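You operate a simulated robot arm through the tools that you are given. There is no shell and no other tool.

Carry out the task below with a simulated robot arm. There is one attempt and no reset: what you move stays moved.

TASK
Open the printer, brush the dust off its roller and shut the lid.
Fine: lift the roll out first and stand it beside the printer; the brush goes back. Set down upright: wide paper roll, grey brush. What is to be rubbed or washed off counts as gone when no trace of it is left.
Where things are to end (x, y in the base frame): wide paper roll within 0.05 m of [0.65, 0.58].

It is judged by the outcome, as a careful person would: the job done as asked, and still so three seconds after it is handed in. It fails if anything else is knocked over, pushed out of place, dropped, spilled or broken. A push-on lid holds only when it is set on centred and level and pressed home; a screw cap is set on level and turned clockwise until tight.

THE ROBOT
A 7-joint arm with a three-finger gripper, fixed in place. Base frame: the origin is on the floor under the middle of its stand, x ahead of it, y to its left, z up; the work surface is at about z = 0.8. Readings come in m, rad, newtons and seconds.
It reaches about 1.342 m from its shoulder. Its first joint turns from -2.897 to 2.897 rad. Payload 2.69 kg.
The TCP is the grasp point between the finger pads, 0.03 m short of the fingertips. In the tool frame z runs along the fingers and y along their closing line. The gripper opens to 0.128 m; its body begins 0.117 m behind the TCP.
Orientation is that of the tool frame in the base frame, as a unit quaternion [x, y, z, w]. With the fingers straight down and closing along the base's y, the tool's x points along the base's -x, its y along +y and its z along -z.

THE INTERFACE
- The arm moves only by the tool servo_tool. Its argument "increments" is a list that holds one entry, the list of rows, each a list of 7 numbers: the shift along the base's x, y, z in m, then the turn, a rotation vector about the base's x, y, z in rad, then the finger opening in m, from 0 to 0.128. In form: [[[tx, ty, tz, wx, wy, wz, gripper], ...]]. A call has 1 to 20 rows; each row shifts and turns the commanded pose from where the row before left it. Each row takes 0.2 s and may step no farther than 0.05 m and 0.15 rad from the row before; otherwise, or with a gripper value out of range, the whole call is refused. Where a pose cannot be reached the arm comes as near as it can. A force on the tool above 90 N (or 10 N above the force at the start of the call, whichever is more), or a blocked arm, ends the call early, and 0.2 s more pass. The fingers move at their own pace (about 0.127 m/s each) and stop on an object; they squeeze with about 25 N. The grip force told is the motor's: it shows also when the fingers shut on nothing. Time passes only in rows, and 0.2 s behind the last, so rows that do not move let the fingers close. It gives the time, the measured TCP pose, the force on the tool (base axes), the opening and the grip force at its end, in the units of the frame above (readings bear some noise), with the torque about the TCP (base axes, N m) and any sound that the robot's microphone picked up, and new pictures: "views" is both (left out), scene, wrist or none.
- Cameras (640 x 400 px; columns grow to the right, rows downward): "scene" is fixed at [0.0596, -0.6434, 1.6167]; the picture's right is [0.83, -0.55, 0.00], its down [-0.21, -0.32, -0.92] and it looks along [0.51, 0.77, -0.39] (base axes); focal length 316 px, centre (320, 200). "wrist" rides on the gripper at [0.058, 0.054, -0.131] in the tool frame; the picture's right is [-0.68, 0.74, 0.00], its down [-0.62, -0.57, -0.55] and it looks along [-0.40, -0.37, 0.84] (tool axes); focal length 234 px, centre (320, 200). There is no depth. A picture from a camera that has moved, and an enlarged one, comes with that camera's place and axes in the base frame and with its lens. The place of the scene camera against the robot may be out by one fixed shift of up to 0.018 m in any direction.
- lift_body(by): moves the trunk up (or, below 0, down) by that many m; the arm rides with it, the base frame stays. It gives what a move gives, with no picture.
- zoom(camera, box): a new picture of the part [left, top, right, bottom] of that camera's present view, enlarged. It takes no simulated time.
- close_job(): hands the job in; it is judged then, once.

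Places have to be worked out from the pictures, the camera data and where the tool is seen. Open the gripper and draw the arm clear of the work before you hand the job in, unless the task says otherwise.

The tools are called after "Request:" as a command line: name --argument value ..., lists and objects as JSON in quotes. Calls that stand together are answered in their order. servo_tool: Moves the arm, as the interface text tells. Its arguments: {"type":"object","properties":{"increments":{"type":"array","items":{"type":"array","items":{"type":"array","items":{"type":"number"}}}},"views":{"type":"string","enum":["both","scene","wrist","none"]}},"required":["increments"]} The other tools are called the same way: lift_body (by) moves the trunk up or down; zoom (camera, box) takes an enlarged picture of a part of a camera's view; close_job () hands the job in.

At the start:

```text
t: 0.0
eef_pos: [0.4627, 0.5229, 1.2555]
tool_rot: [0.0, 1.0, 0.0, 0.0]
force: [0.6, -0.4, -0.4]
torque: [0.0, 0.0, -0.01]
finger_gap: 0.128
gripper_force: 0.1
trunk travel left (down, up): [-0.15, 0.2]
```

scene: 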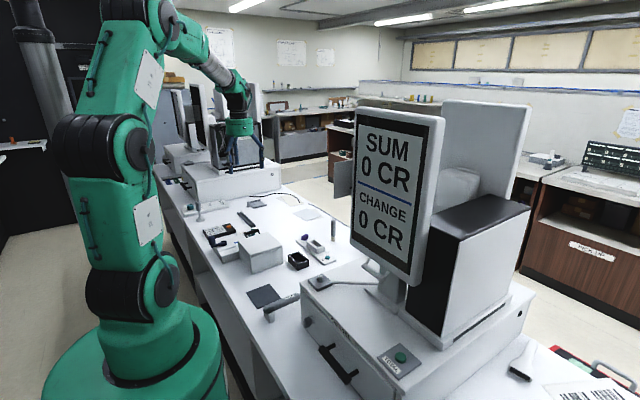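
wrist: 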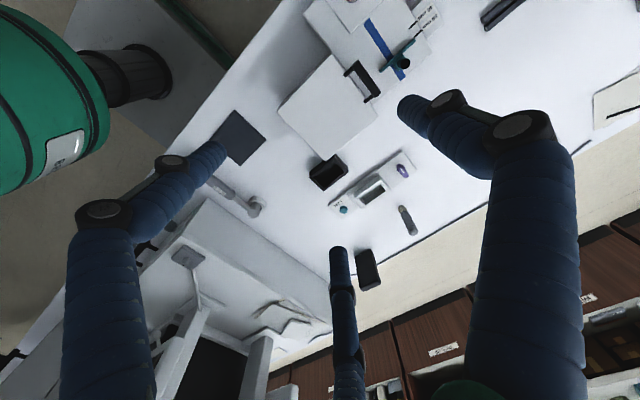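

I'll begin by looking closely at the scene to identify the printer, roll, and brush.

Request:
zoom --camera "scene" --box '[150, 170, 350, 330]'

Request:
zoom --camera "wrist" --box '[200, 0, 460, 300]'

Request:
zoom --camera "wrist" --box '[260, 0, 480, 120]'

Request:
zoom --camera "scene" --box '[160, 40, 290, 220]'

```text
2.50 times, centred on (250, 250) of scene
camera zoom: at [0.0596, -0.6434, 1.6167], right [0.83, -0.55, 0.0], down [-0.21, -0.32, -0.92], along [0.51, 0.77, -0.39], focal length 789 px, centre (495, 75)
```

zoom: 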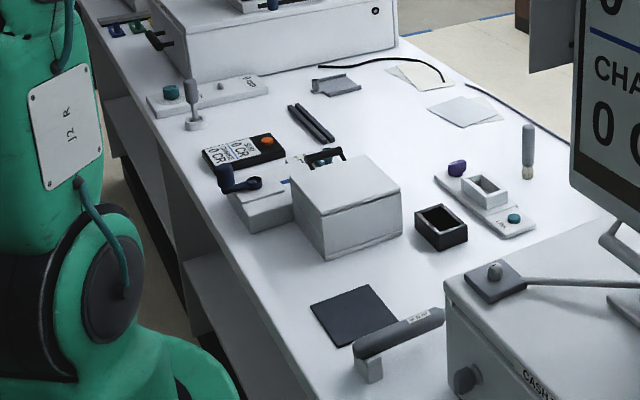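

```text
1.33 times, centred on (330, 150) of wrist
camera zoom: at [0.4026, 0.576, 1.3867], right [0.68, 0.74, 0.0], down [0.62, -0.57, 0.55], along [0.4, -0.37, -0.84], focal length 312 px, centre (307, 267)
```

zoom: 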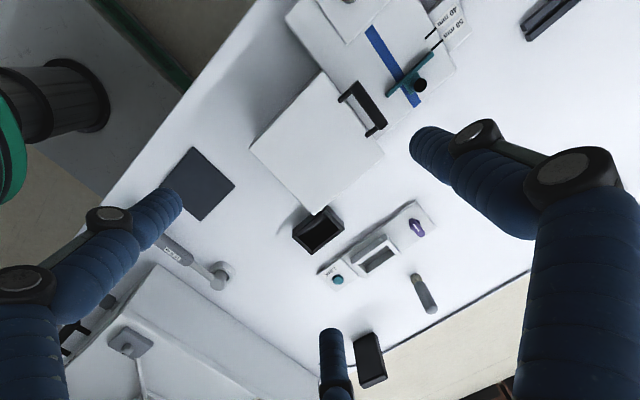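

```text
2.91 times, centred on (370, 60) of wrist
camera zoom: at [0.4026, 0.576, 1.3867], right [0.68, 0.74, 0.0], down [0.62, -0.57, 0.55], along [0.4, -0.37, -0.84], focal length 681 px, centre (174, 607)
```

zoom: 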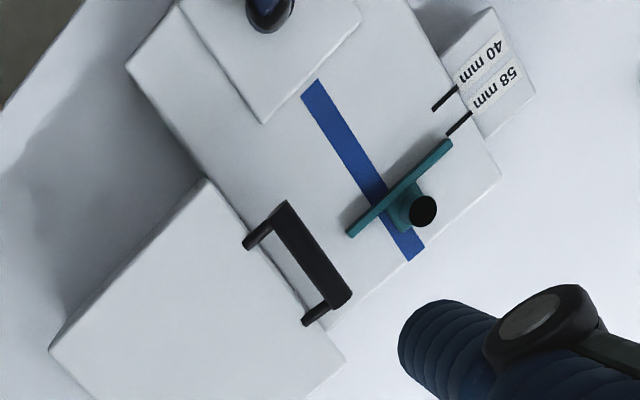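

```text
2.22 times, centred on (225, 130) of scene
camera zoom: at [0.0596, -0.6434, 1.6167], right [0.83, -0.55, 0.0], down [-0.21, -0.32, -0.92], along [0.51, 0.77, -0.39], focal length 702 px, centre (531, 356)
```

zoom: 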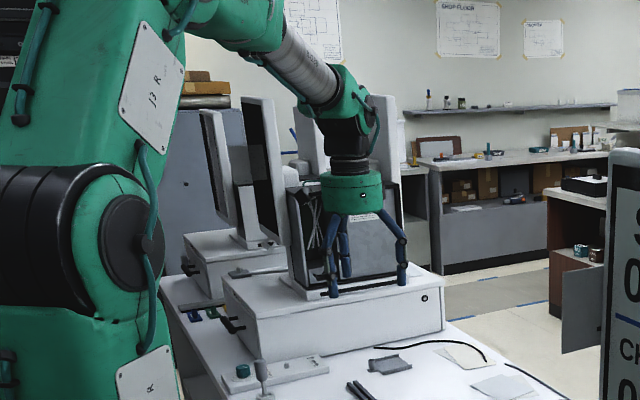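

The printer appears to be the box at about x 0.42–0.57, y 0.44–0.59 with a handle on its +y edge. I'll move the arm so the wrist camera gets a better look at the printer and its front.

Request:
servo_tool --increments '[[[-0.03, 0.04, 0, 0, 0, 0, 0.128], [-0.03, 0.04, 0, 0, 0, 0, 0.128], [-0.03, 0.04, 0, 0, 0, 0, 0.128], [-0.02, 0.04, 0, 0, 0, 0, 0.128], [-0.02, 0.04, 0, 0, 0, 0, 0.128]]]' --views "both"

```text
t: 1.2
eef_pos: [0.3325, 0.7243, 1.2569]
tool_rot: [-0.001, 1.0, -0.001, 0.0]
force: [-0.6, -0.9, -0.1]
torque: [-0.02, -0.01, -0.02]
finger_gap: 0.1278
gripper_force: 0.0
trunk travel left (down, up): [-0.15, 0.2]
camera wrist: at [0.2719, 0.7782, 1.3869], right [0.68, 0.74, 0.0], down [0.62, -0.56, 0.55], along [0.4, -0.37, -0.84], focal length 234 px, centre (320, 200)
```

scene: 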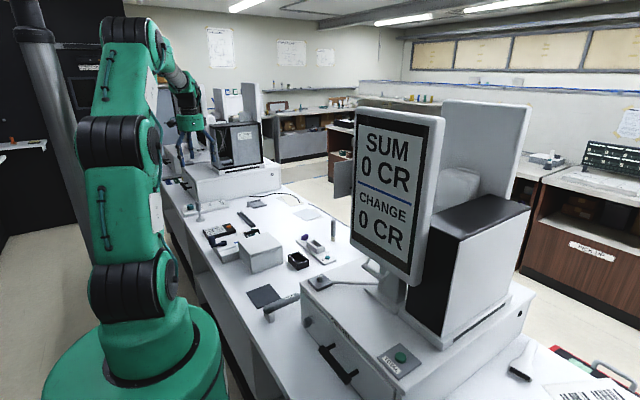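
wrist: 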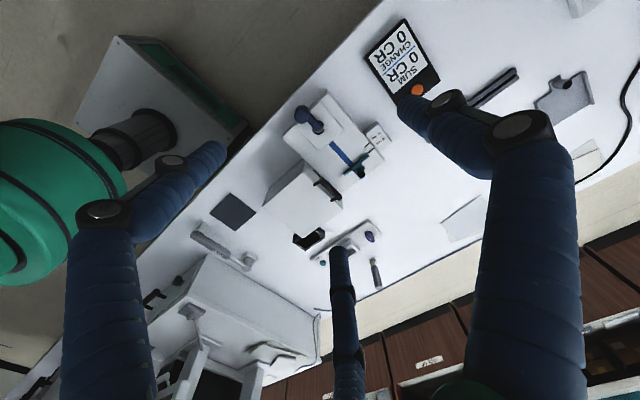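

Request:
zoom --camera "wrist" --box '[240, 80, 400, 260]'

Request:
zoom --camera "wrist" --box '[320, 200, 420, 300]'

Request:
zoom --camera "scene" --box '[190, 190, 290, 280]'

Request:
zoom --camera "scene" --box '[280, 200, 350, 270]'

```text
2.22 times, centred on (320, 170) of wrist
camera zoom: at [0.2719, 0.7782, 1.3869], right [0.68, 0.74, 0.0], down [0.62, -0.56, 0.55], along [0.4, -0.37, -0.84], focal length 520 px, centre (320, 267)
```

zoom: 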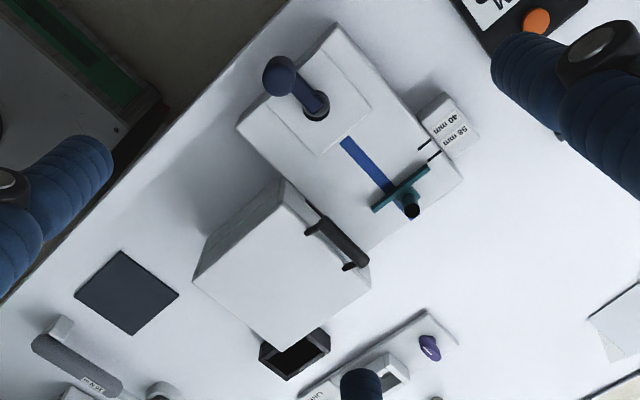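

```text
4.00 times, centred on (370, 250) of wrist
camera zoom: at [0.2719, 0.7782, 1.3869], right [0.68, 0.74, 0.0], down [0.62, -0.56, 0.55], along [0.4, -0.37, -0.84], focal length 937 px, centre (120, 0)
```

zoom: 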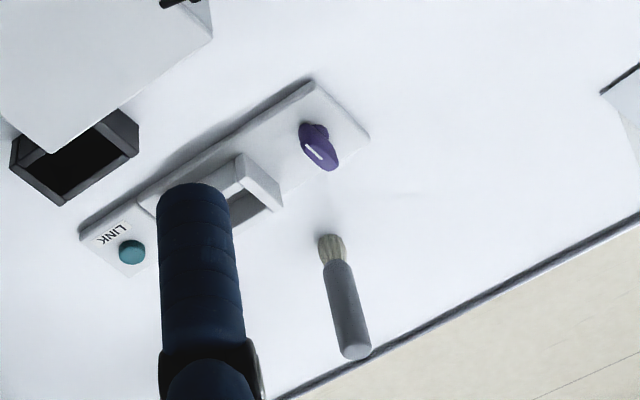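

```text
4.44 times, centred on (240, 235) of scene
camera zoom: at [0.0596, -0.6434, 1.6167], right [0.83, -0.55, 0.0], down [-0.21, -0.32, -0.92], along [0.51, 0.77, -0.39], focal length 1403 px, centre (676, 44)
```

zoom: 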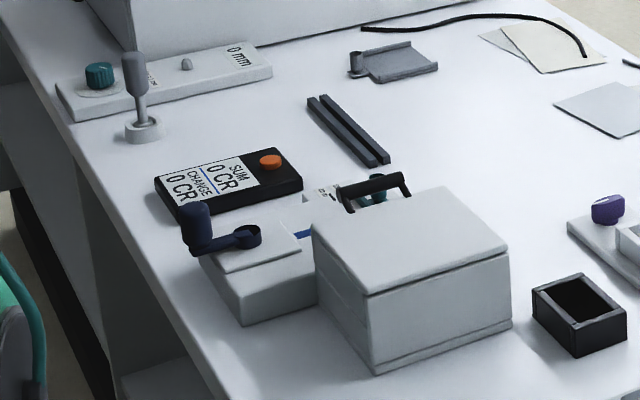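

```text
5.71 times, centred on (315, 235) of scene
camera zoom: at [0.0596, -0.6434, 1.6167], right [0.83, -0.55, 0.0], down [-0.21, -0.32, -0.92], along [0.51, 0.77, -0.39], focal length 1804 px, centre (349, 0)
```

zoom: 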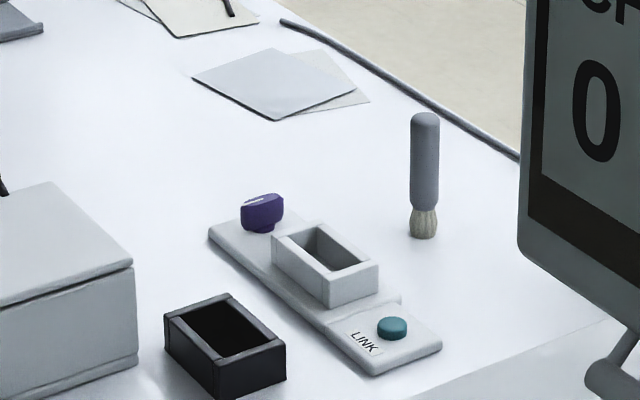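

The brush stands bristles-down near the far edge, and the printer's lid handle is on its +y side. I'll move to view the printer from the +y side with the wrist camera lower and tilted.

Request:
servo_tool --increments '[[[0.019, 0.02, -0.02, 0, 0, -0.137, 0.128], [0.019, 0.02, -0.02, 0, 0, -0.137, 0.128], [0.019, 0.02, -0.02, 0, 0, -0.137, 0.128], [0.019, 0.01, -0.025, 0, 0, -0.137, 0.128], [0.019, 0.01, -0.025, 0, 0, -0.137, 0.128], [0.019, 0.01, -0.025, 0, 0, -0.137, 0.128], [0.019, 0, -0.025, -0.133, 0, 0, 0.128], [0.019, 0, -0.025, -0.133, 0, 0, 0.128], [0.019, 0, -0.025, -0.133, 0, 0, 0.128]]]' --views "both"

```text
t: 3.2
eef_pos: [0.5054, 0.8144, 1.0381]
tool_rot: [0.391, 0.897, -0.187, 0.08]
force: [0.6, 2.1, -5.4]
torque: [-0.51, 0.13, -0.03]
finger_gap: 0.127
gripper_force: 0.0
trunk travel left (down, up): [-0.15, 0.2]
camera wrist: at [0.5037, 0.94, 1.1267], right [1.0, 0.01, -0.01], down [0.01, -0.55, 0.84], along [0.0, -0.84, -0.55], focal length 234 px, centre (320, 200)
```

scene: 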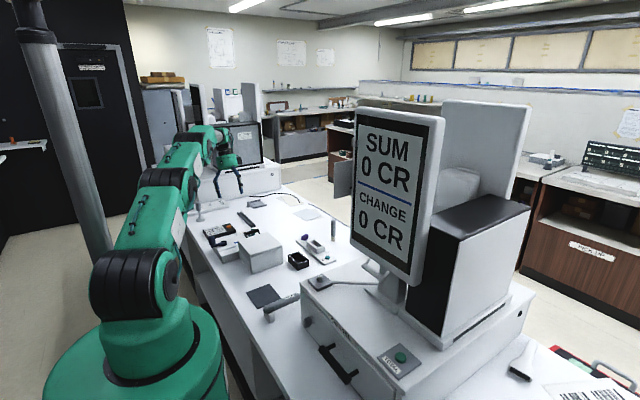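
wrist: 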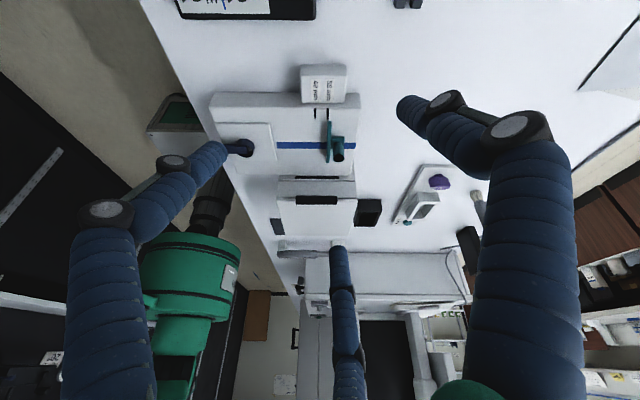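

Request:
zoom --camera "wrist" --box '[200, 60, 400, 260]'

Request:
zoom --camera "wrist" --box '[250, 150, 390, 250]'

Request:
zoom --camera "wrist" --box '[370, 140, 490, 240]'

```text
2.00 times, centred on (300, 160) of wrist
camera zoom: at [0.5037, 0.94, 1.1267], right [1.0, 0.01, -0.01], down [0.01, -0.55, 0.84], along [0.0, -0.84, -0.55], focal length 468 px, centre (360, 280)
```

zoom: 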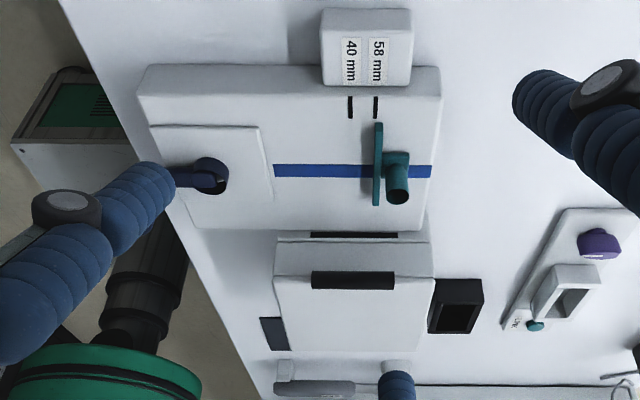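

```text
4.00 times, centred on (320, 200) of wrist
camera zoom: at [0.5037, 0.94, 1.1267], right [1.0, 0.01, -0.01], down [0.01, -0.55, 0.84], along [0.0, -0.84, -0.55], focal length 937 px, centre (320, 200)
```

zoom: 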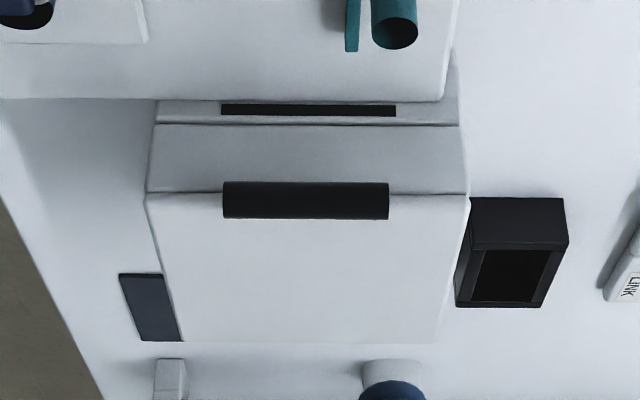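

```text
4.00 times, centred on (430, 190) of wrist
camera zoom: at [0.5037, 0.94, 1.1267], right [1.0, 0.01, -0.01], down [0.01, -0.55, 0.84], along [0.0, -0.84, -0.55], focal length 937 px, centre (-120, 240)
```

zoom: 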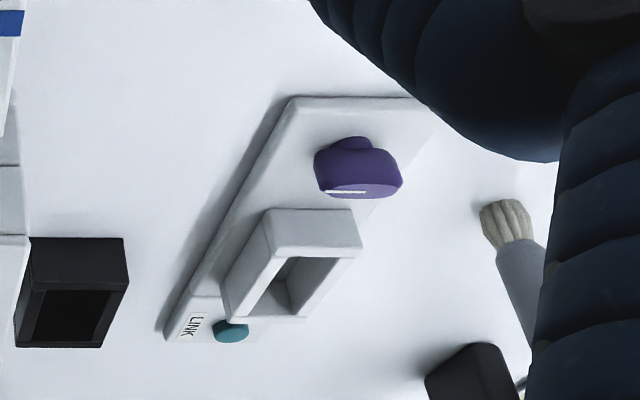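

The view (upside-down) shows the printer lid with a handle bar at its front top edge (about y 0.607, z 0.908, x 0.46–0.535) and the paper slot below it; a separate crank gadget lies in front. I'll close the fingers in free air to learn how they converge.

Request:
servo_tool --increments '[[[0, 0, 0, 0, 0, 0, 0.06], [0, 0, 0, 0, 0, 0, 0.06], [0, 0, 0, 0, 0, 0, 0.02], [0, 0, 0, 0, 0, 0, 0.02], [0, 0, 0, 0, 0, 0, 0.02]]]' --views "both"

Request:
zoom --camera "scene" --box '[190, 110, 290, 210]'

```text
t: 4.4
eef_pos: [0.5049, 0.813, 1.0476]
tool_rot: [0.391, 0.899, -0.181, 0.079]
force: [0.5, 1.7, 0.0]
torque: [-0.01, -0.02, 0.01]
finger_gap: 0.0198
gripper_force: 0.0
trunk travel left (down, up): [-0.15, 0.2]
camera wrist: at [0.5025, 0.9383, 1.1375], right [1.0, 0.01, 0.0], down [0.01, -0.56, 0.83], along [0.0, -0.83, -0.56], focal length 234 px, centre (320, 200)
```

scene: 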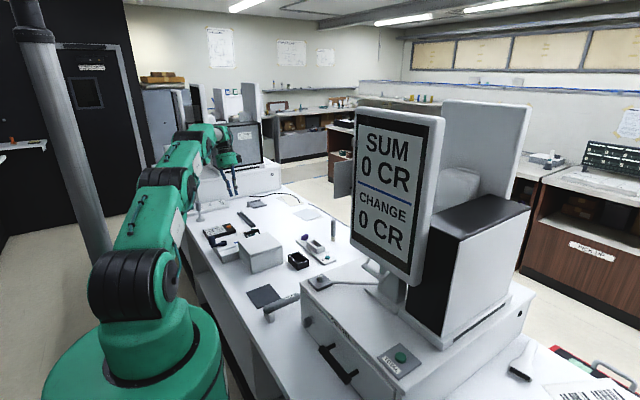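
wrist: 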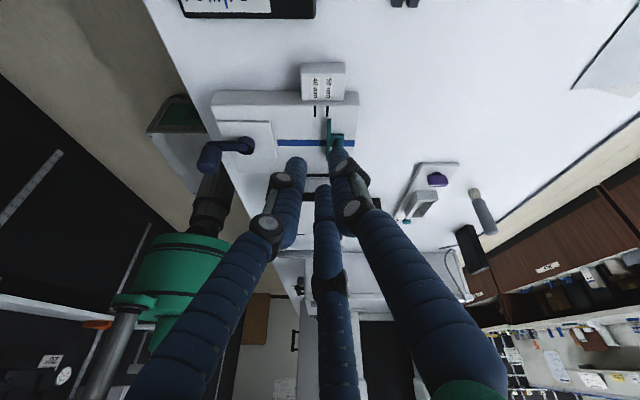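

```text
4.00 times, centred on (240, 160) of scene
camera zoom: at [0.0596, -0.6434, 1.6167], right [0.83, -0.55, 0.0], down [-0.21, -0.32, -0.92], along [0.51, 0.77, -0.39], focal length 1263 px, centre (640, 360)
```

zoom: 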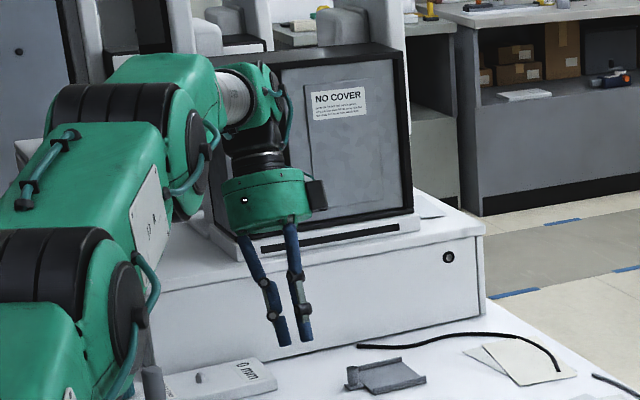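

Request:
zoom --camera "scene" --box '[230, 225, 290, 275]'

Request:
zoom --camera "wrist" --box '[260, 130, 380, 250]'

```text
8.00 times, centred on (260, 250) of scene
camera zoom: at [0.0596, -0.6434, 1.6167], right [0.83, -0.55, 0.0], down [-0.21, -0.32, -0.92], along [0.51, 0.77, -0.39], focal length 2526 px, centre (800, -200)
```

zoom: 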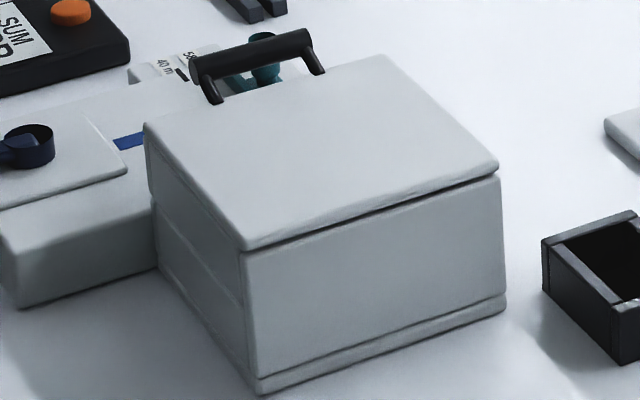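

```text
3.33 times, centred on (320, 190) of wrist
camera zoom: at [0.5025, 0.9383, 1.1375], right [1.0, 0.01, 0.0], down [0.01, -0.56, 0.83], along [0.0, -0.83, -0.56], focal length 781 px, centre (320, 233)
```

zoom: 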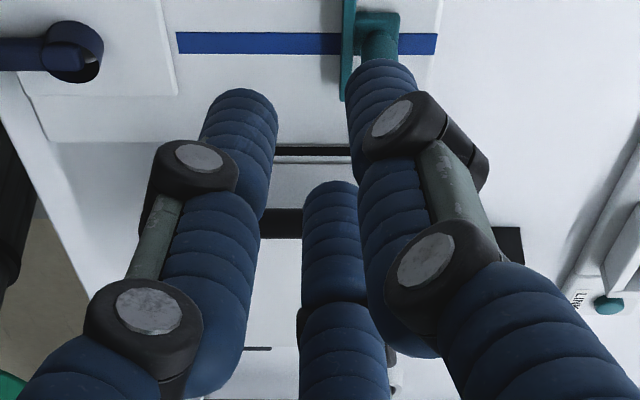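

Fingers converge radially onto the tool axis, so the two fingers and thumb can straddle the bar. I'll reorient the tool to approach the handle at 45° from the front with closing direction across the bar, and stop at a stand-off for a check.

Request:
servo_tool --increments '[[[0, 0, 0.01, 0.133, 0, 0, 0.05], [0, 0, 0.01, 0.133, 0, 0, 0.05], [0, 0, 0.01, 0.133, 0, 0, 0.05], [0, 0, 0, 0, 0, 0.137, 0.05], [0, 0, 0, 0, 0, 0.137, 0.05], [0, 0, 0, 0, 0, 0.137, 0.05], [0, 0, 0, 0, 0, 0.137, 0.05], [0, 0, 0, 0, 0, 0.137, 0.05], [0, 0, 0, 0, 0, 0.137, 0.05], [0, -0.02, -0.01, -0.131, 0, 0, 0.05], [0, -0.02, -0.01, -0.131, 0, 0, 0.05], [0, -0.02, -0.01, -0.131, 0, 0, 0.05], [0, -0.02, -0.01, -0.131, 0, 0, 0.05], [0, -0.02, -0.01, -0.131, 0, 0, 0.05], [-0.008, -0.01, -0.01, -0.131, 0, 0, 0.05], [0, 0, 0, 0, 0, 0, 0.05]]]' --views "both"

Request:
zoom --camera "scene" --box '[190, 130, 310, 280]'

```text
t: 7.8
eef_pos: [0.4948, 0.7027, 1.0166]
tool_rot: [0.001, 0.923, -0.384, 0.0]
force: [0.3, 0.4, -0.3]
torque: [-0.11, 0.05, -0.02]
finger_gap: 0.05
gripper_force: 0.1
trunk travel left (down, up): [-0.15, 0.2]
camera wrist: at [0.4351, 0.8328, 1.0702], right [0.68, 0.52, -0.52], down [0.62, -0.01, 0.79], along [0.4, -0.85, -0.33], focal length 234 px, centre (320, 200)
```

scene: 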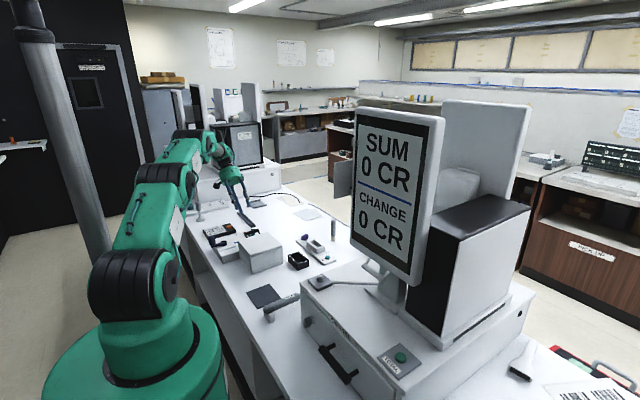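
wrist: 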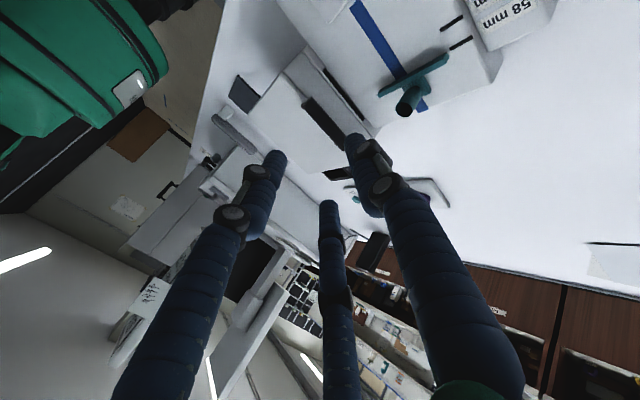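

```text
2.67 times, centred on (250, 205) of scene
camera zoom: at [0.0596, -0.6434, 1.6167], right [0.83, -0.55, 0.0], down [-0.21, -0.32, -0.92], along [0.51, 0.77, -0.39], focal length 842 px, centre (507, 187)
```

zoom: 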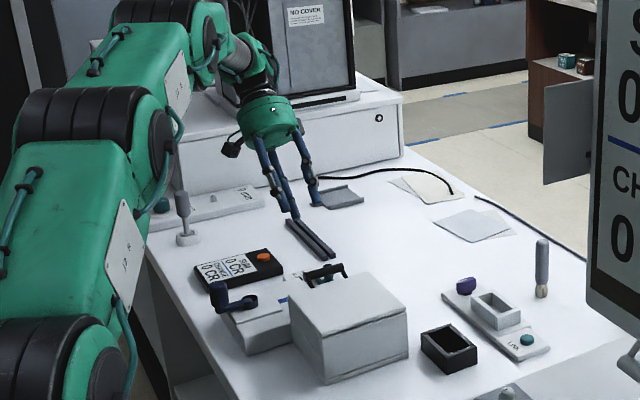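

Request:
zoom --camera "wrist" --box '[220, 60, 400, 200]'

```text
2.86 times, centred on (310, 130) of wrist
camera zoom: at [0.4351, 0.8328, 1.0702], right [0.68, 0.52, -0.52], down [0.62, -0.01, 0.79], along [0.4, -0.85, -0.33], focal length 669 px, centre (349, 400)
```

zoom: 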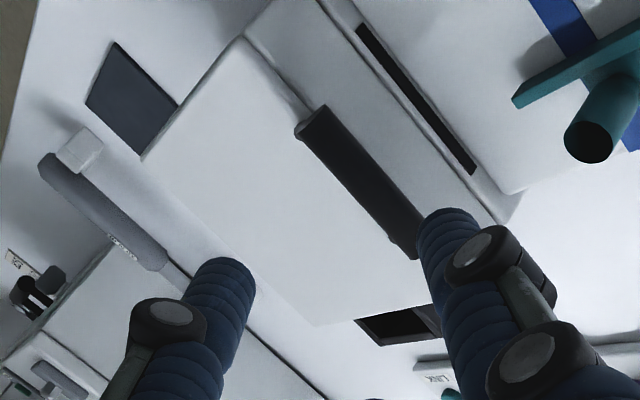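

The bar is confirmed at about (0.496, 0.607, 0.909). I'll advance along the tool axis to straddle it and then close gently around it.

Request:
servo_tool --increments '[[[0, 0, 0, 0, 0, 0, 0.07], [0.0003, -0.023, -0.024, 0, 0, 0, 0.07], [0.0003, -0.023, -0.024, 0, 0, 0, 0.07], [0.0003, -0.023, -0.024, 0, 0, 0, 0.07], [0.0003, -0.023, -0.025, 0, 0, 0, 0.07], [0, 0, 0, 0, 0, 0, 0.07]]]' --views "both"

Request:
zoom --camera "wrist" --box '[220, 60, 400, 220]'

Request:
zoom --camera "scene" --box '[200, 170, 300, 270]'

```text
t: 9.2
eef_pos: [0.4977, 0.6092, 0.9187]
tool_rot: [0.0, 0.924, -0.383, 0.0]
force: [-0.4, -0.5, -1.1]
torque: [-0.01, 0.02, -0.02]
finger_gap: 0.07
gripper_force: 0.1
trunk travel left (down, up): [-0.15, 0.2]
camera wrist: at [0.4374, 0.7392, 0.9717], right [0.68, 0.52, -0.52], down [0.62, -0.01, 0.79], along [0.4, -0.85, -0.33], focal length 234 px, centre (320, 200)
```

scene: 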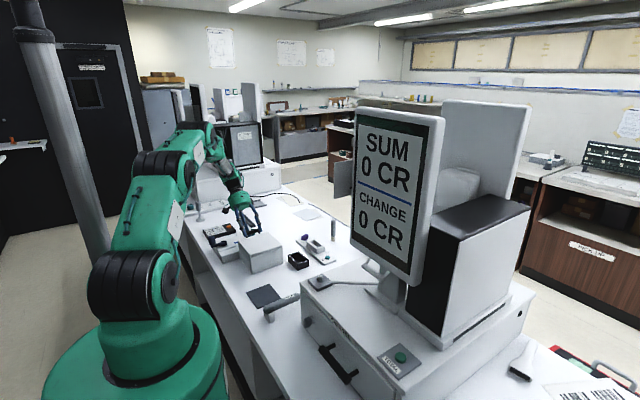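
wrist: 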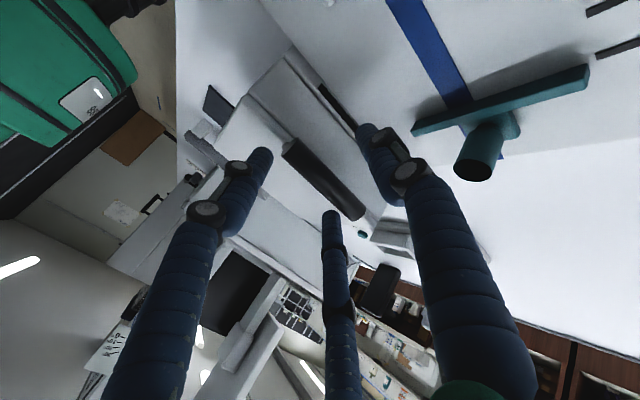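

```text
2.50 times, centred on (310, 140) of wrist
camera zoom: at [0.4374, 0.7392, 0.9717], right [0.68, 0.52, -0.52], down [0.62, -0.01, 0.79], along [0.4, -0.85, -0.33], focal length 585 px, centre (345, 350)
```

zoom: 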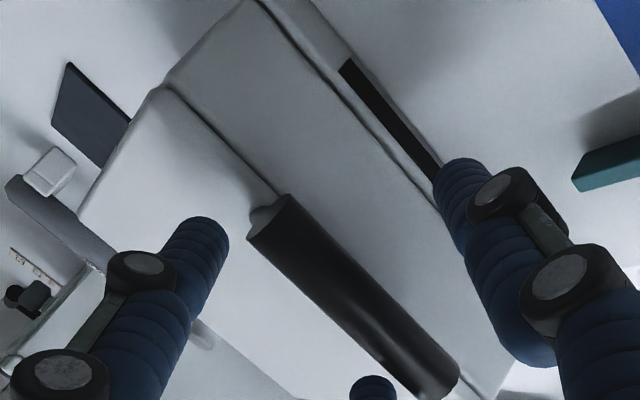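

```text
4.00 times, centred on (250, 220) of scene
camera zoom: at [0.0596, -0.6434, 1.6167], right [0.83, -0.55, 0.0], down [-0.21, -0.32, -0.92], along [0.51, 0.77, -0.39], focal length 1263 px, centre (600, 120)
```

zoom: 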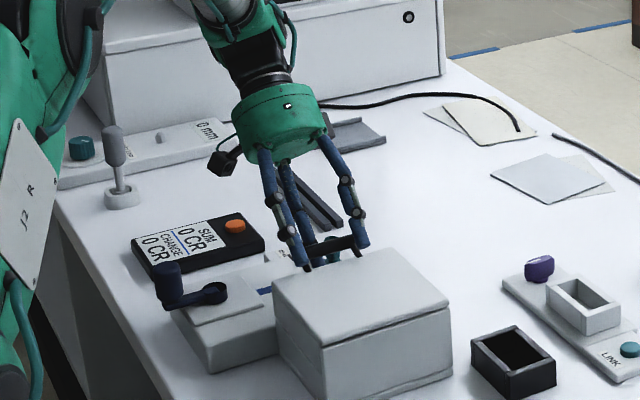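

The bar sits between the thumb and the two upper fingers. Now I close on it.

Request:
servo_tool --increments '[[[0, 0, 0, 0, 0, 0, 0.04], [0, 0, 0, 0, 0, 0, 0.03], [0, 0, 0, 0, 0, 0, 0.02], [0, 0, 0, 0, 0, 0, 0.015], [0, 0, 0, 0, 0, 0, 0.01]]]' --views "wrist"

Request:
zoom --camera "scene" --box '[220, 200, 280, 260]'

```text
t: 10.4
eef_pos: [0.4979, 0.6086, 0.9174]
tool_rot: [0.0, 0.924, -0.383, -0.001]
force: [1.5, -12.5, 7.1]
torque: [-0.14, -0.01, -0.07]
finger_gap: 0.0246
gripper_force: 45.0
trunk travel left (down, up): [-0.15, 0.2]
camera wrist: at [0.4374, 0.7385, 0.9724], right [0.68, 0.52, -0.52], down [0.62, -0.01, 0.79], along [0.4, -0.85, -0.33], focal length 234 px, centre (320, 200)
```

wrist: 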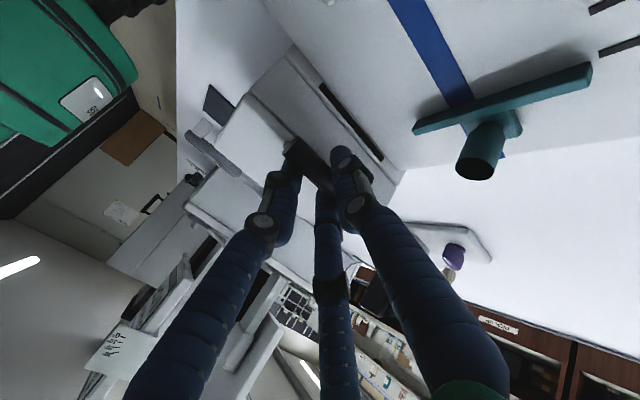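

```text
6.67 times, centred on (250, 230) of scene
camera zoom: at [0.0596, -0.6434, 1.6167], right [0.83, -0.55, 0.0], down [-0.21, -0.32, -0.92], along [0.51, 0.77, -0.39], focal length 2105 px, centre (787, 0)
```

zoom: 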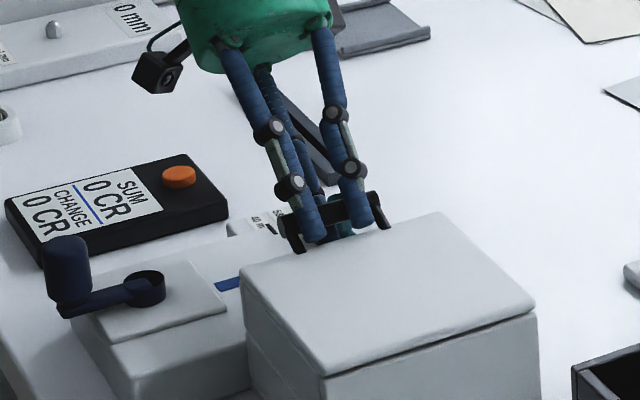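

Gripped at gap 0.0246. I'll start lifting the lid along an arc around an assumed hinge at the rear top edge (y≈0.445, z≈0.88), rotating the tool in step and watching forces.

Request:
servo_tool --increments '[[[0, -0.0046, 0.0161, 0.1, 0, 0, 0.01], [0, -0.0061, 0.0157, 0.1, 0, 0, 0.01]]]' --views "scene"

Request:
zoom --camera "scene" --box '[210, 190, 290, 270]'

```text
t: 11.0
eef_pos: [0.4974, 0.5998, 0.9499]
tool_rot: [-0.001, 0.957, -0.289, 0.0]
force: [6.1, 1.4, 3.2]
torque: [-0.37, -0.67, 0.26]
finger_gap: 0.0244
gripper_force: 45.5
trunk travel left (down, up): [-0.15, 0.2]
```

scene: 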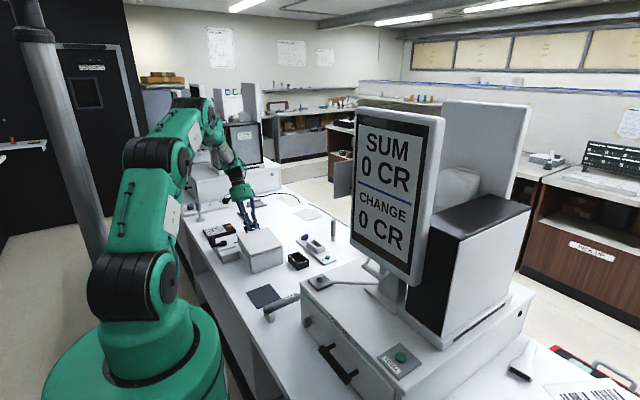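

```text
5.00 times, centred on (250, 230) of scene
camera zoom: at [0.0596, -0.6434, 1.6167], right [0.83, -0.55, 0.0], down [-0.21, -0.32, -0.92], along [0.51, 0.77, -0.39], focal length 1579 px, centre (670, 50)
```

zoom: 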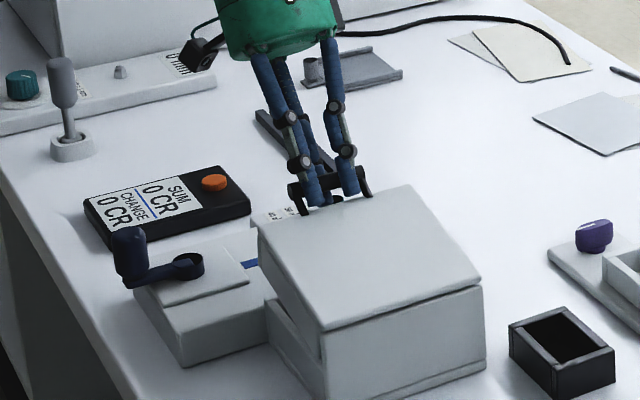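

The lid is rotating about its rear edge as assumed and forces are small. Continuing the arc.

Request:
servo_tool --increments '[[[0, -0.0077, 0.015, 0.1, 0, 0, 0.01], [0, -0.0091, 0.014, 0.1, 0, 0, 0.01], [0, -0.0105, 0.0131, 0.1, 0, 0, 0.01], [0, -0.0117, 0.012, 0.1, 0, 0, 0.01]]]' --views "scene"

Request:
zoom --camera "scene" --box '[200, 170, 300, 270]'

```text
t: 12.0
eef_pos: [0.4971, 0.5638, 1.0091]
tool_rot: [0.0, 0.996, -0.09, 0.002]
force: [2.5, 40.0, 36.7]
torque: [-0.17, -0.91, -0.01]
finger_gap: 0.0246
gripper_force: 45.0
trunk travel left (down, up): [-0.15, 0.2]
```

scene: 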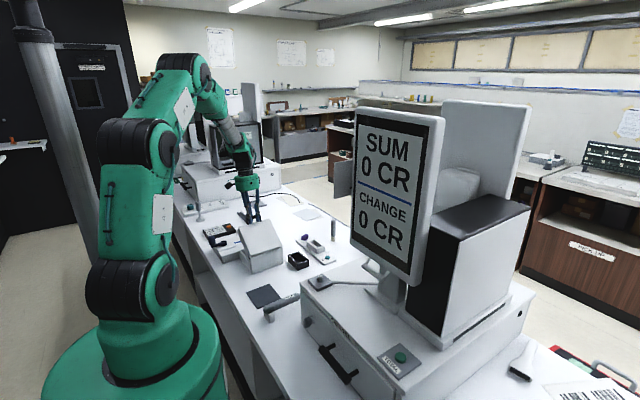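

```text
4.00 times, centred on (250, 220) of scene
camera zoom: at [0.0596, -0.6434, 1.6167], right [0.83, -0.55, 0.0], down [-0.21, -0.32, -0.92], along [0.51, 0.77, -0.39], focal length 1263 px, centre (600, 120)
```

zoom: 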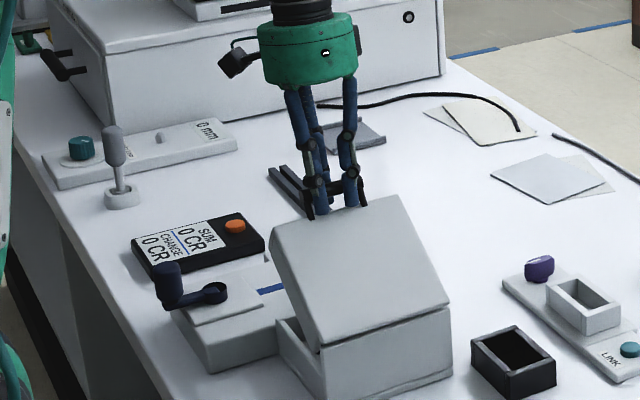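

Force reads about 54 N radially outward, so the true hinge is slightly farther back (about y 0.434, z 0.889). I'll correct outward by a few millimetres and check the force.

Request:
servo_tool --increments '[[[0, 0.0045, 0.005, 0, 0, 0, 0.01]]]' --views "none"

```text
t: 12.4
eef_pos: [0.4972, 0.5647, 1.0085]
tool_rot: [0.0, 0.996, -0.094, 0.0]
force: [12.1, 23.8, 18.4]
torque: [0.18, -1.17, 0.31]
finger_gap: 0.0243
gripper_force: 44.8
trunk travel left (down, up): [-0.15, 0.2]
```

Request:
servo_tool --increments '[[[0, -0.0096, 0.014, 0.1, 0, 0, 0.01], [0, -0.0138, 0.0113, 0.1, 0, 0, 0.01], [0, -0.0149, 0.0097, 0.1, 0, 0, 0.01]]]' --views "scene"

Request:
zoom --camera "scene" --box '[200, 160, 300, 270]'

```text
t: 13.2
eef_pos: [0.4976, 0.5248, 1.041]
tool_rot: [0.001, 0.998, 0.055, -0.002]
force: [18.0, -10.9, -7.9]
torque: [-0.88, -0.5, -0.15]
finger_gap: 0.0242
gripper_force: 44.8
trunk travel left (down, up): [-0.15, 0.2]
```

scene: 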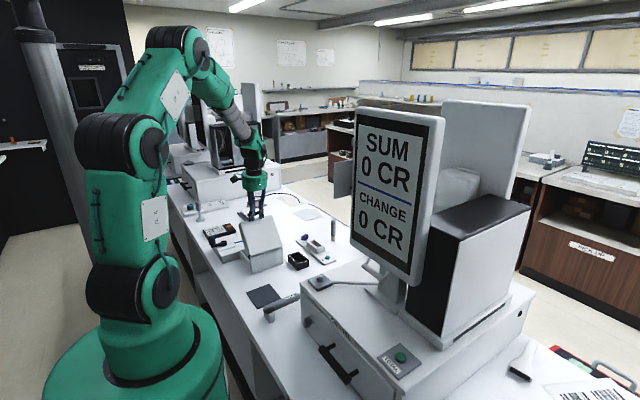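

```text
3.64 times, centred on (250, 215) of scene
camera zoom: at [0.0596, -0.6434, 1.6167], right [0.83, -0.55, 0.0], down [-0.21, -0.32, -0.92], along [0.51, 0.77, -0.39], focal length 1148 px, centre (574, 146)
```

zoom: 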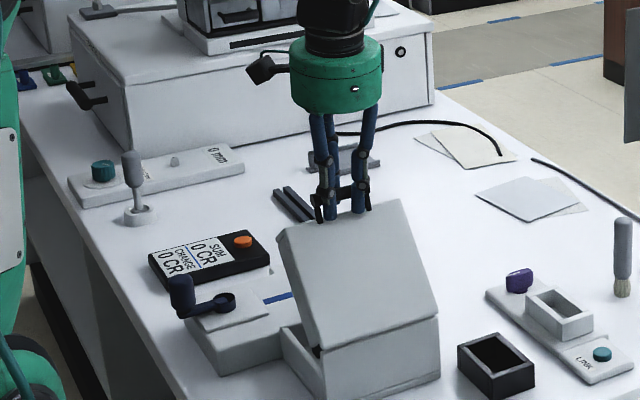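

Forces are small and the lid is at about 55°. Continuing the arc with the refined hinge.

Request:
servo_tool --increments '[[[-0.001, -0.0172, 0.0065, 0.1, 0, 0, 0.01], [0, -0.0164, 0.0066, 0.1, 0, 0, 0.01], [0, -0.017, 0.0049, 0.1, 0, 0, 0.01], [0, -0.0174, 0.0032, 0.1, 0, 0, 0.01]]]' --views "scene"

Request:
zoom --camera "scene" --box '[200, 160, 300, 270]'

```text
t: 14.2
eef_pos: [0.4965, 0.4581, 1.0643]
tool_rot: [0.0, 0.967, 0.254, -0.001]
force: [15.1, -5.4, -19.4]
torque: [-0.47, -0.13, -0.08]
finger_gap: 0.0245
gripper_force: 44.7
trunk travel left (down, up): [-0.15, 0.2]
```

scene: 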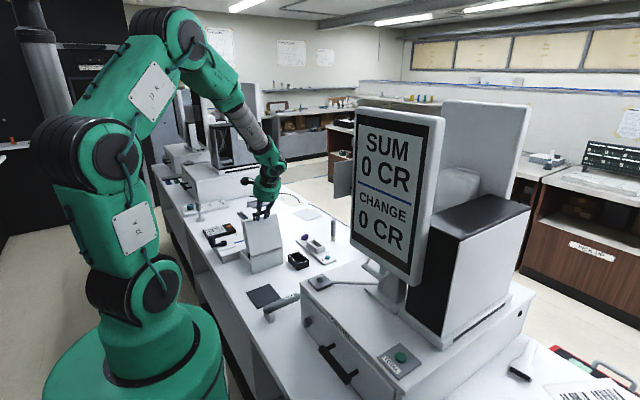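

```text
3.64 times, centred on (250, 215) of scene
camera zoom: at [0.0596, -0.6434, 1.6167], right [0.83, -0.55, 0.0], down [-0.21, -0.32, -0.92], along [0.51, 0.77, -0.39], focal length 1148 px, centre (574, 146)
```

zoom: 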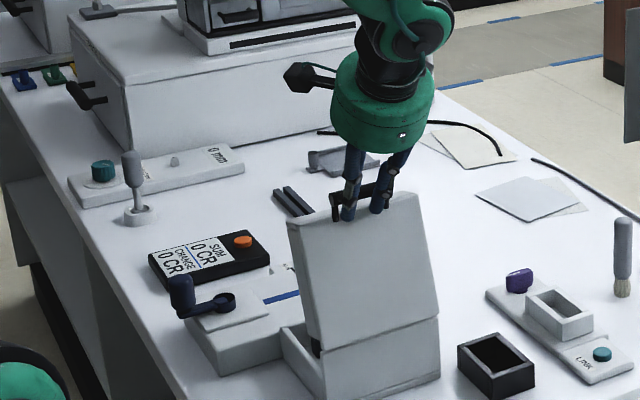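

Request:
servo_tool --increments '[[[-0.001, -0.0177, 0.001, 0.1, 0, 0, 0.01], [0, -0.0177, -0.0006, 0.1, 0, 0, 0.01], [0, -0.0176, -0.0021, 0.1, 0, 0, 0.01]]]' --views "scene"

Request:
zoom --camera "scene" --box '[200, 160, 300, 270]'

```text
t: 15.0
eef_pos: [0.4978, 0.4061, 1.0641]
tool_rot: [0.0, 0.918, 0.396, 0.0]
force: [23.7, 0.8, -20.6]
torque: [-0.45, 0.08, 0.03]
finger_gap: 0.0244
gripper_force: 45.2
trunk travel left (down, up): [-0.15, 0.2]
```

scene: 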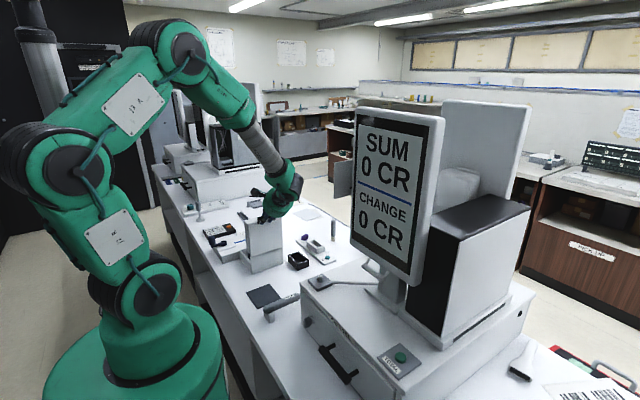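

```text
3.64 times, centred on (250, 215) of scene
camera zoom: at [0.0596, -0.6434, 1.6167], right [0.83, -0.55, 0.0], down [-0.21, -0.32, -0.92], along [0.51, 0.77, -0.39], focal length 1148 px, centre (574, 146)
```

zoom: 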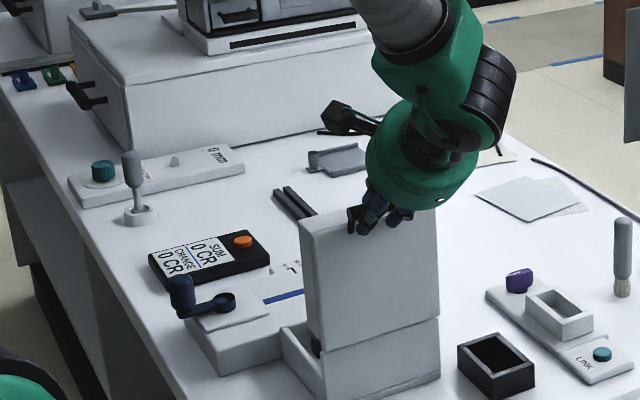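

The lid is at about 90°. I'll push it further back until it meets its stop or is clearly past vertical.

Request:
servo_tool --increments '[[[-0.002, -0.0173, -0.0045, 0.1, 0, 0, 0.01], [0, -0.0167, -0.006, 0.1, 0, 0, 0.01]]]' --views "scene"

Request:
zoom --camera "scene" --box '[200, 160, 300, 270]'

```text
t: 15.6
eef_pos: [0.497, 0.3725, 1.0557]
tool_rot: [0.002, 0.874, 0.485, 0.002]
force: [41.9, 2.7, -10.5]
torque: [-0.28, 0.04, -0.37]
finger_gap: 0.0244
gripper_force: 44.7
trunk travel left (down, up): [-0.15, 0.2]
```

scene: 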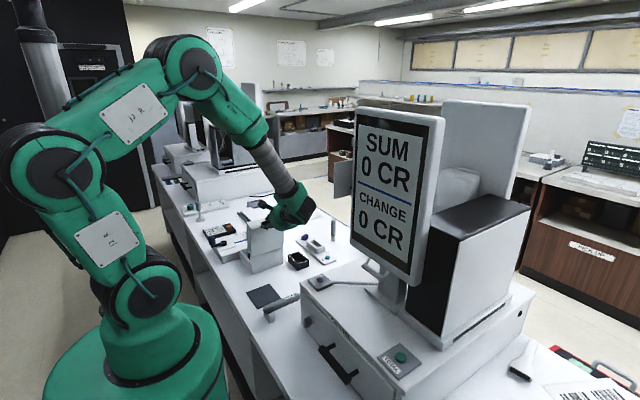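

```text
3.64 times, centred on (250, 215) of scene
camera zoom: at [0.0596, -0.6434, 1.6167], right [0.83, -0.55, 0.0], down [-0.21, -0.32, -0.92], along [0.51, 0.77, -0.39], focal length 1148 px, centre (574, 146)
```

zoom: 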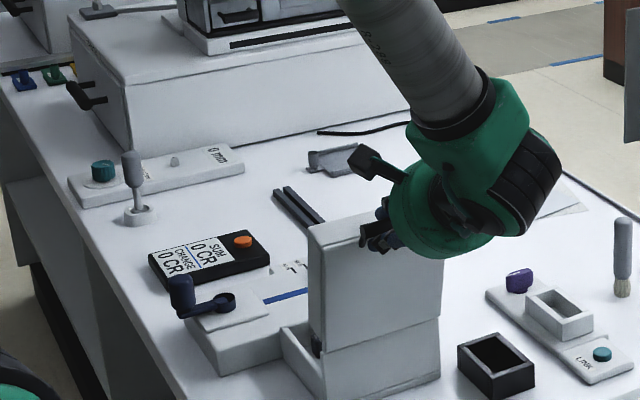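

Slight sideways force in x, so I shift +x back a little and continue a bit further toward the lid's stop.

Request:
servo_tool --increments '[[[0.004, 0, 0, 0, 0, 0, 0.01], [0.002, -0.0162, -0.0065, 0.1, 0, 0, 0.01]]]' --views "none"

```text
t: 16.2
eef_pos: [0.4952, 0.3551, 1.0479]
tool_rot: [-0.001, 0.849, 0.529, -0.001]
force: [5.0, -4.8, 4.9]
torque: [-0.22, 0.51, 0.81]
finger_gap: 0.024
gripper_force: 45.4
trunk travel left (down, up): [-0.15, 0.2]
```

Request:
servo_tool --increments '[[[0, -0.0155, -0.0082, 0.1, 0, 0, 0.01], [0, -0.0145, -0.0095, 0.1, 0, 0, 0.01]]]' --views "scene"

Request:
zoom --camera "scene" --box '[200, 160, 300, 270]'

```text
t: 16.8
eef_pos: [0.4996, 0.3239, 1.0345]
tool_rot: [0.0, 0.79, 0.613, 0.003]
force: [6.1, 10.0, 49.6]
torque: [1.45, 0.26, 0.42]
finger_gap: 0.044
gripper_force: 24.8
trunk travel left (down, up): [-0.15, 0.2]
```

scene: 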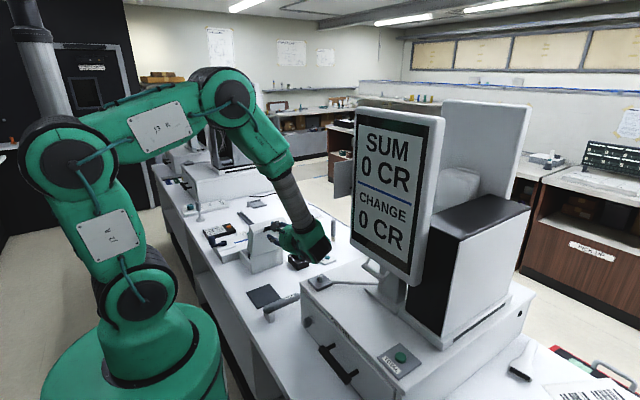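

```text
3.64 times, centred on (250, 215) of scene
camera zoom: at [0.0596, -0.6434, 1.6167], right [0.83, -0.55, 0.0], down [-0.21, -0.32, -0.92], along [0.51, 0.77, -0.39], focal length 1148 px, centre (574, 146)
```

zoom: 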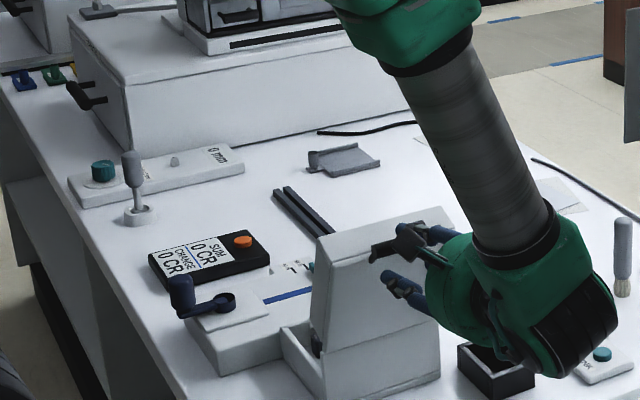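

The lid has reached its stop at roughly 108° and the fingers slipped slightly. I'll open the fingers and back out along the tool axis.

Request:
servo_tool --increments '[[[0, 0, 0, 0, 0, 0, 0.07], [0, 0, 0, 0, 0, 0, 0.09], [0, -0.02, 0.005, 0, 0, 0, 0.09], [0, -0.02, 0.01, 0, 0, 0, 0.09]]]' --views "both"

Request:
zoom --camera "scene" --box '[200, 160, 300, 270]'

```text
t: 17.8
eef_pos: [0.4984, 0.2855, 1.0458]
tool_rot: [0.0, 0.792, 0.61, -0.001]
force: [-0.5, -0.8, 0.0]
torque: [0.03, 0.04, 0.01]
finger_gap: 0.0901
gripper_force: 0.0
trunk travel left (down, up): [-0.15, 0.2]
camera wrist: at [0.4386, 0.1718, 1.1302], right [0.68, 0.19, 0.71], down [0.62, -0.67, -0.41], along [0.4, 0.71, -0.57], focal length 234 px, centre (320, 200)
```

scene: 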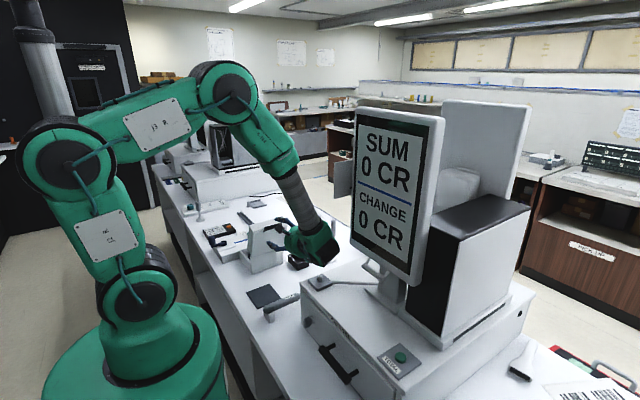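
wrist: 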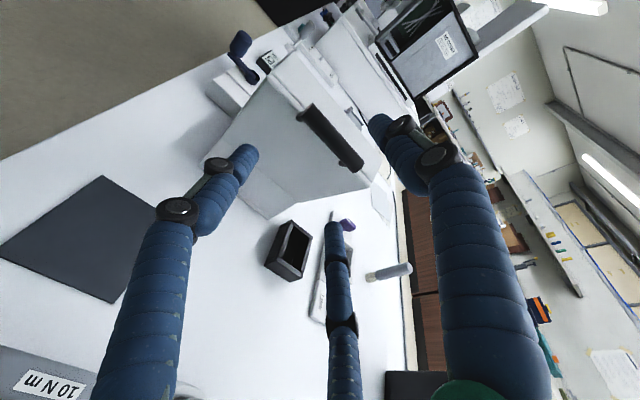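

```text
3.64 times, centred on (250, 215) of scene
camera zoom: at [0.0596, -0.6434, 1.6167], right [0.83, -0.55, 0.0], down [-0.21, -0.32, -0.92], along [0.51, 0.77, -0.39], focal length 1148 px, centre (574, 146)
```

zoom: 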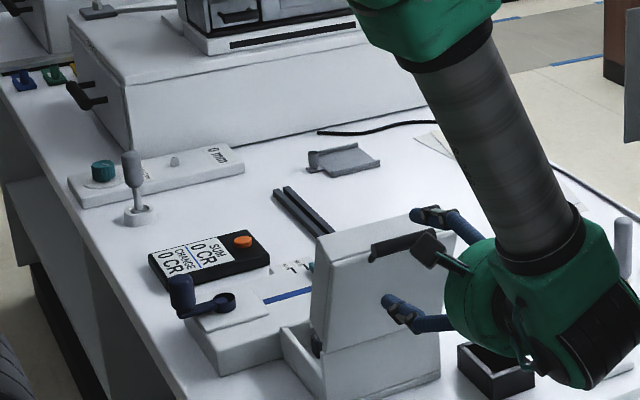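

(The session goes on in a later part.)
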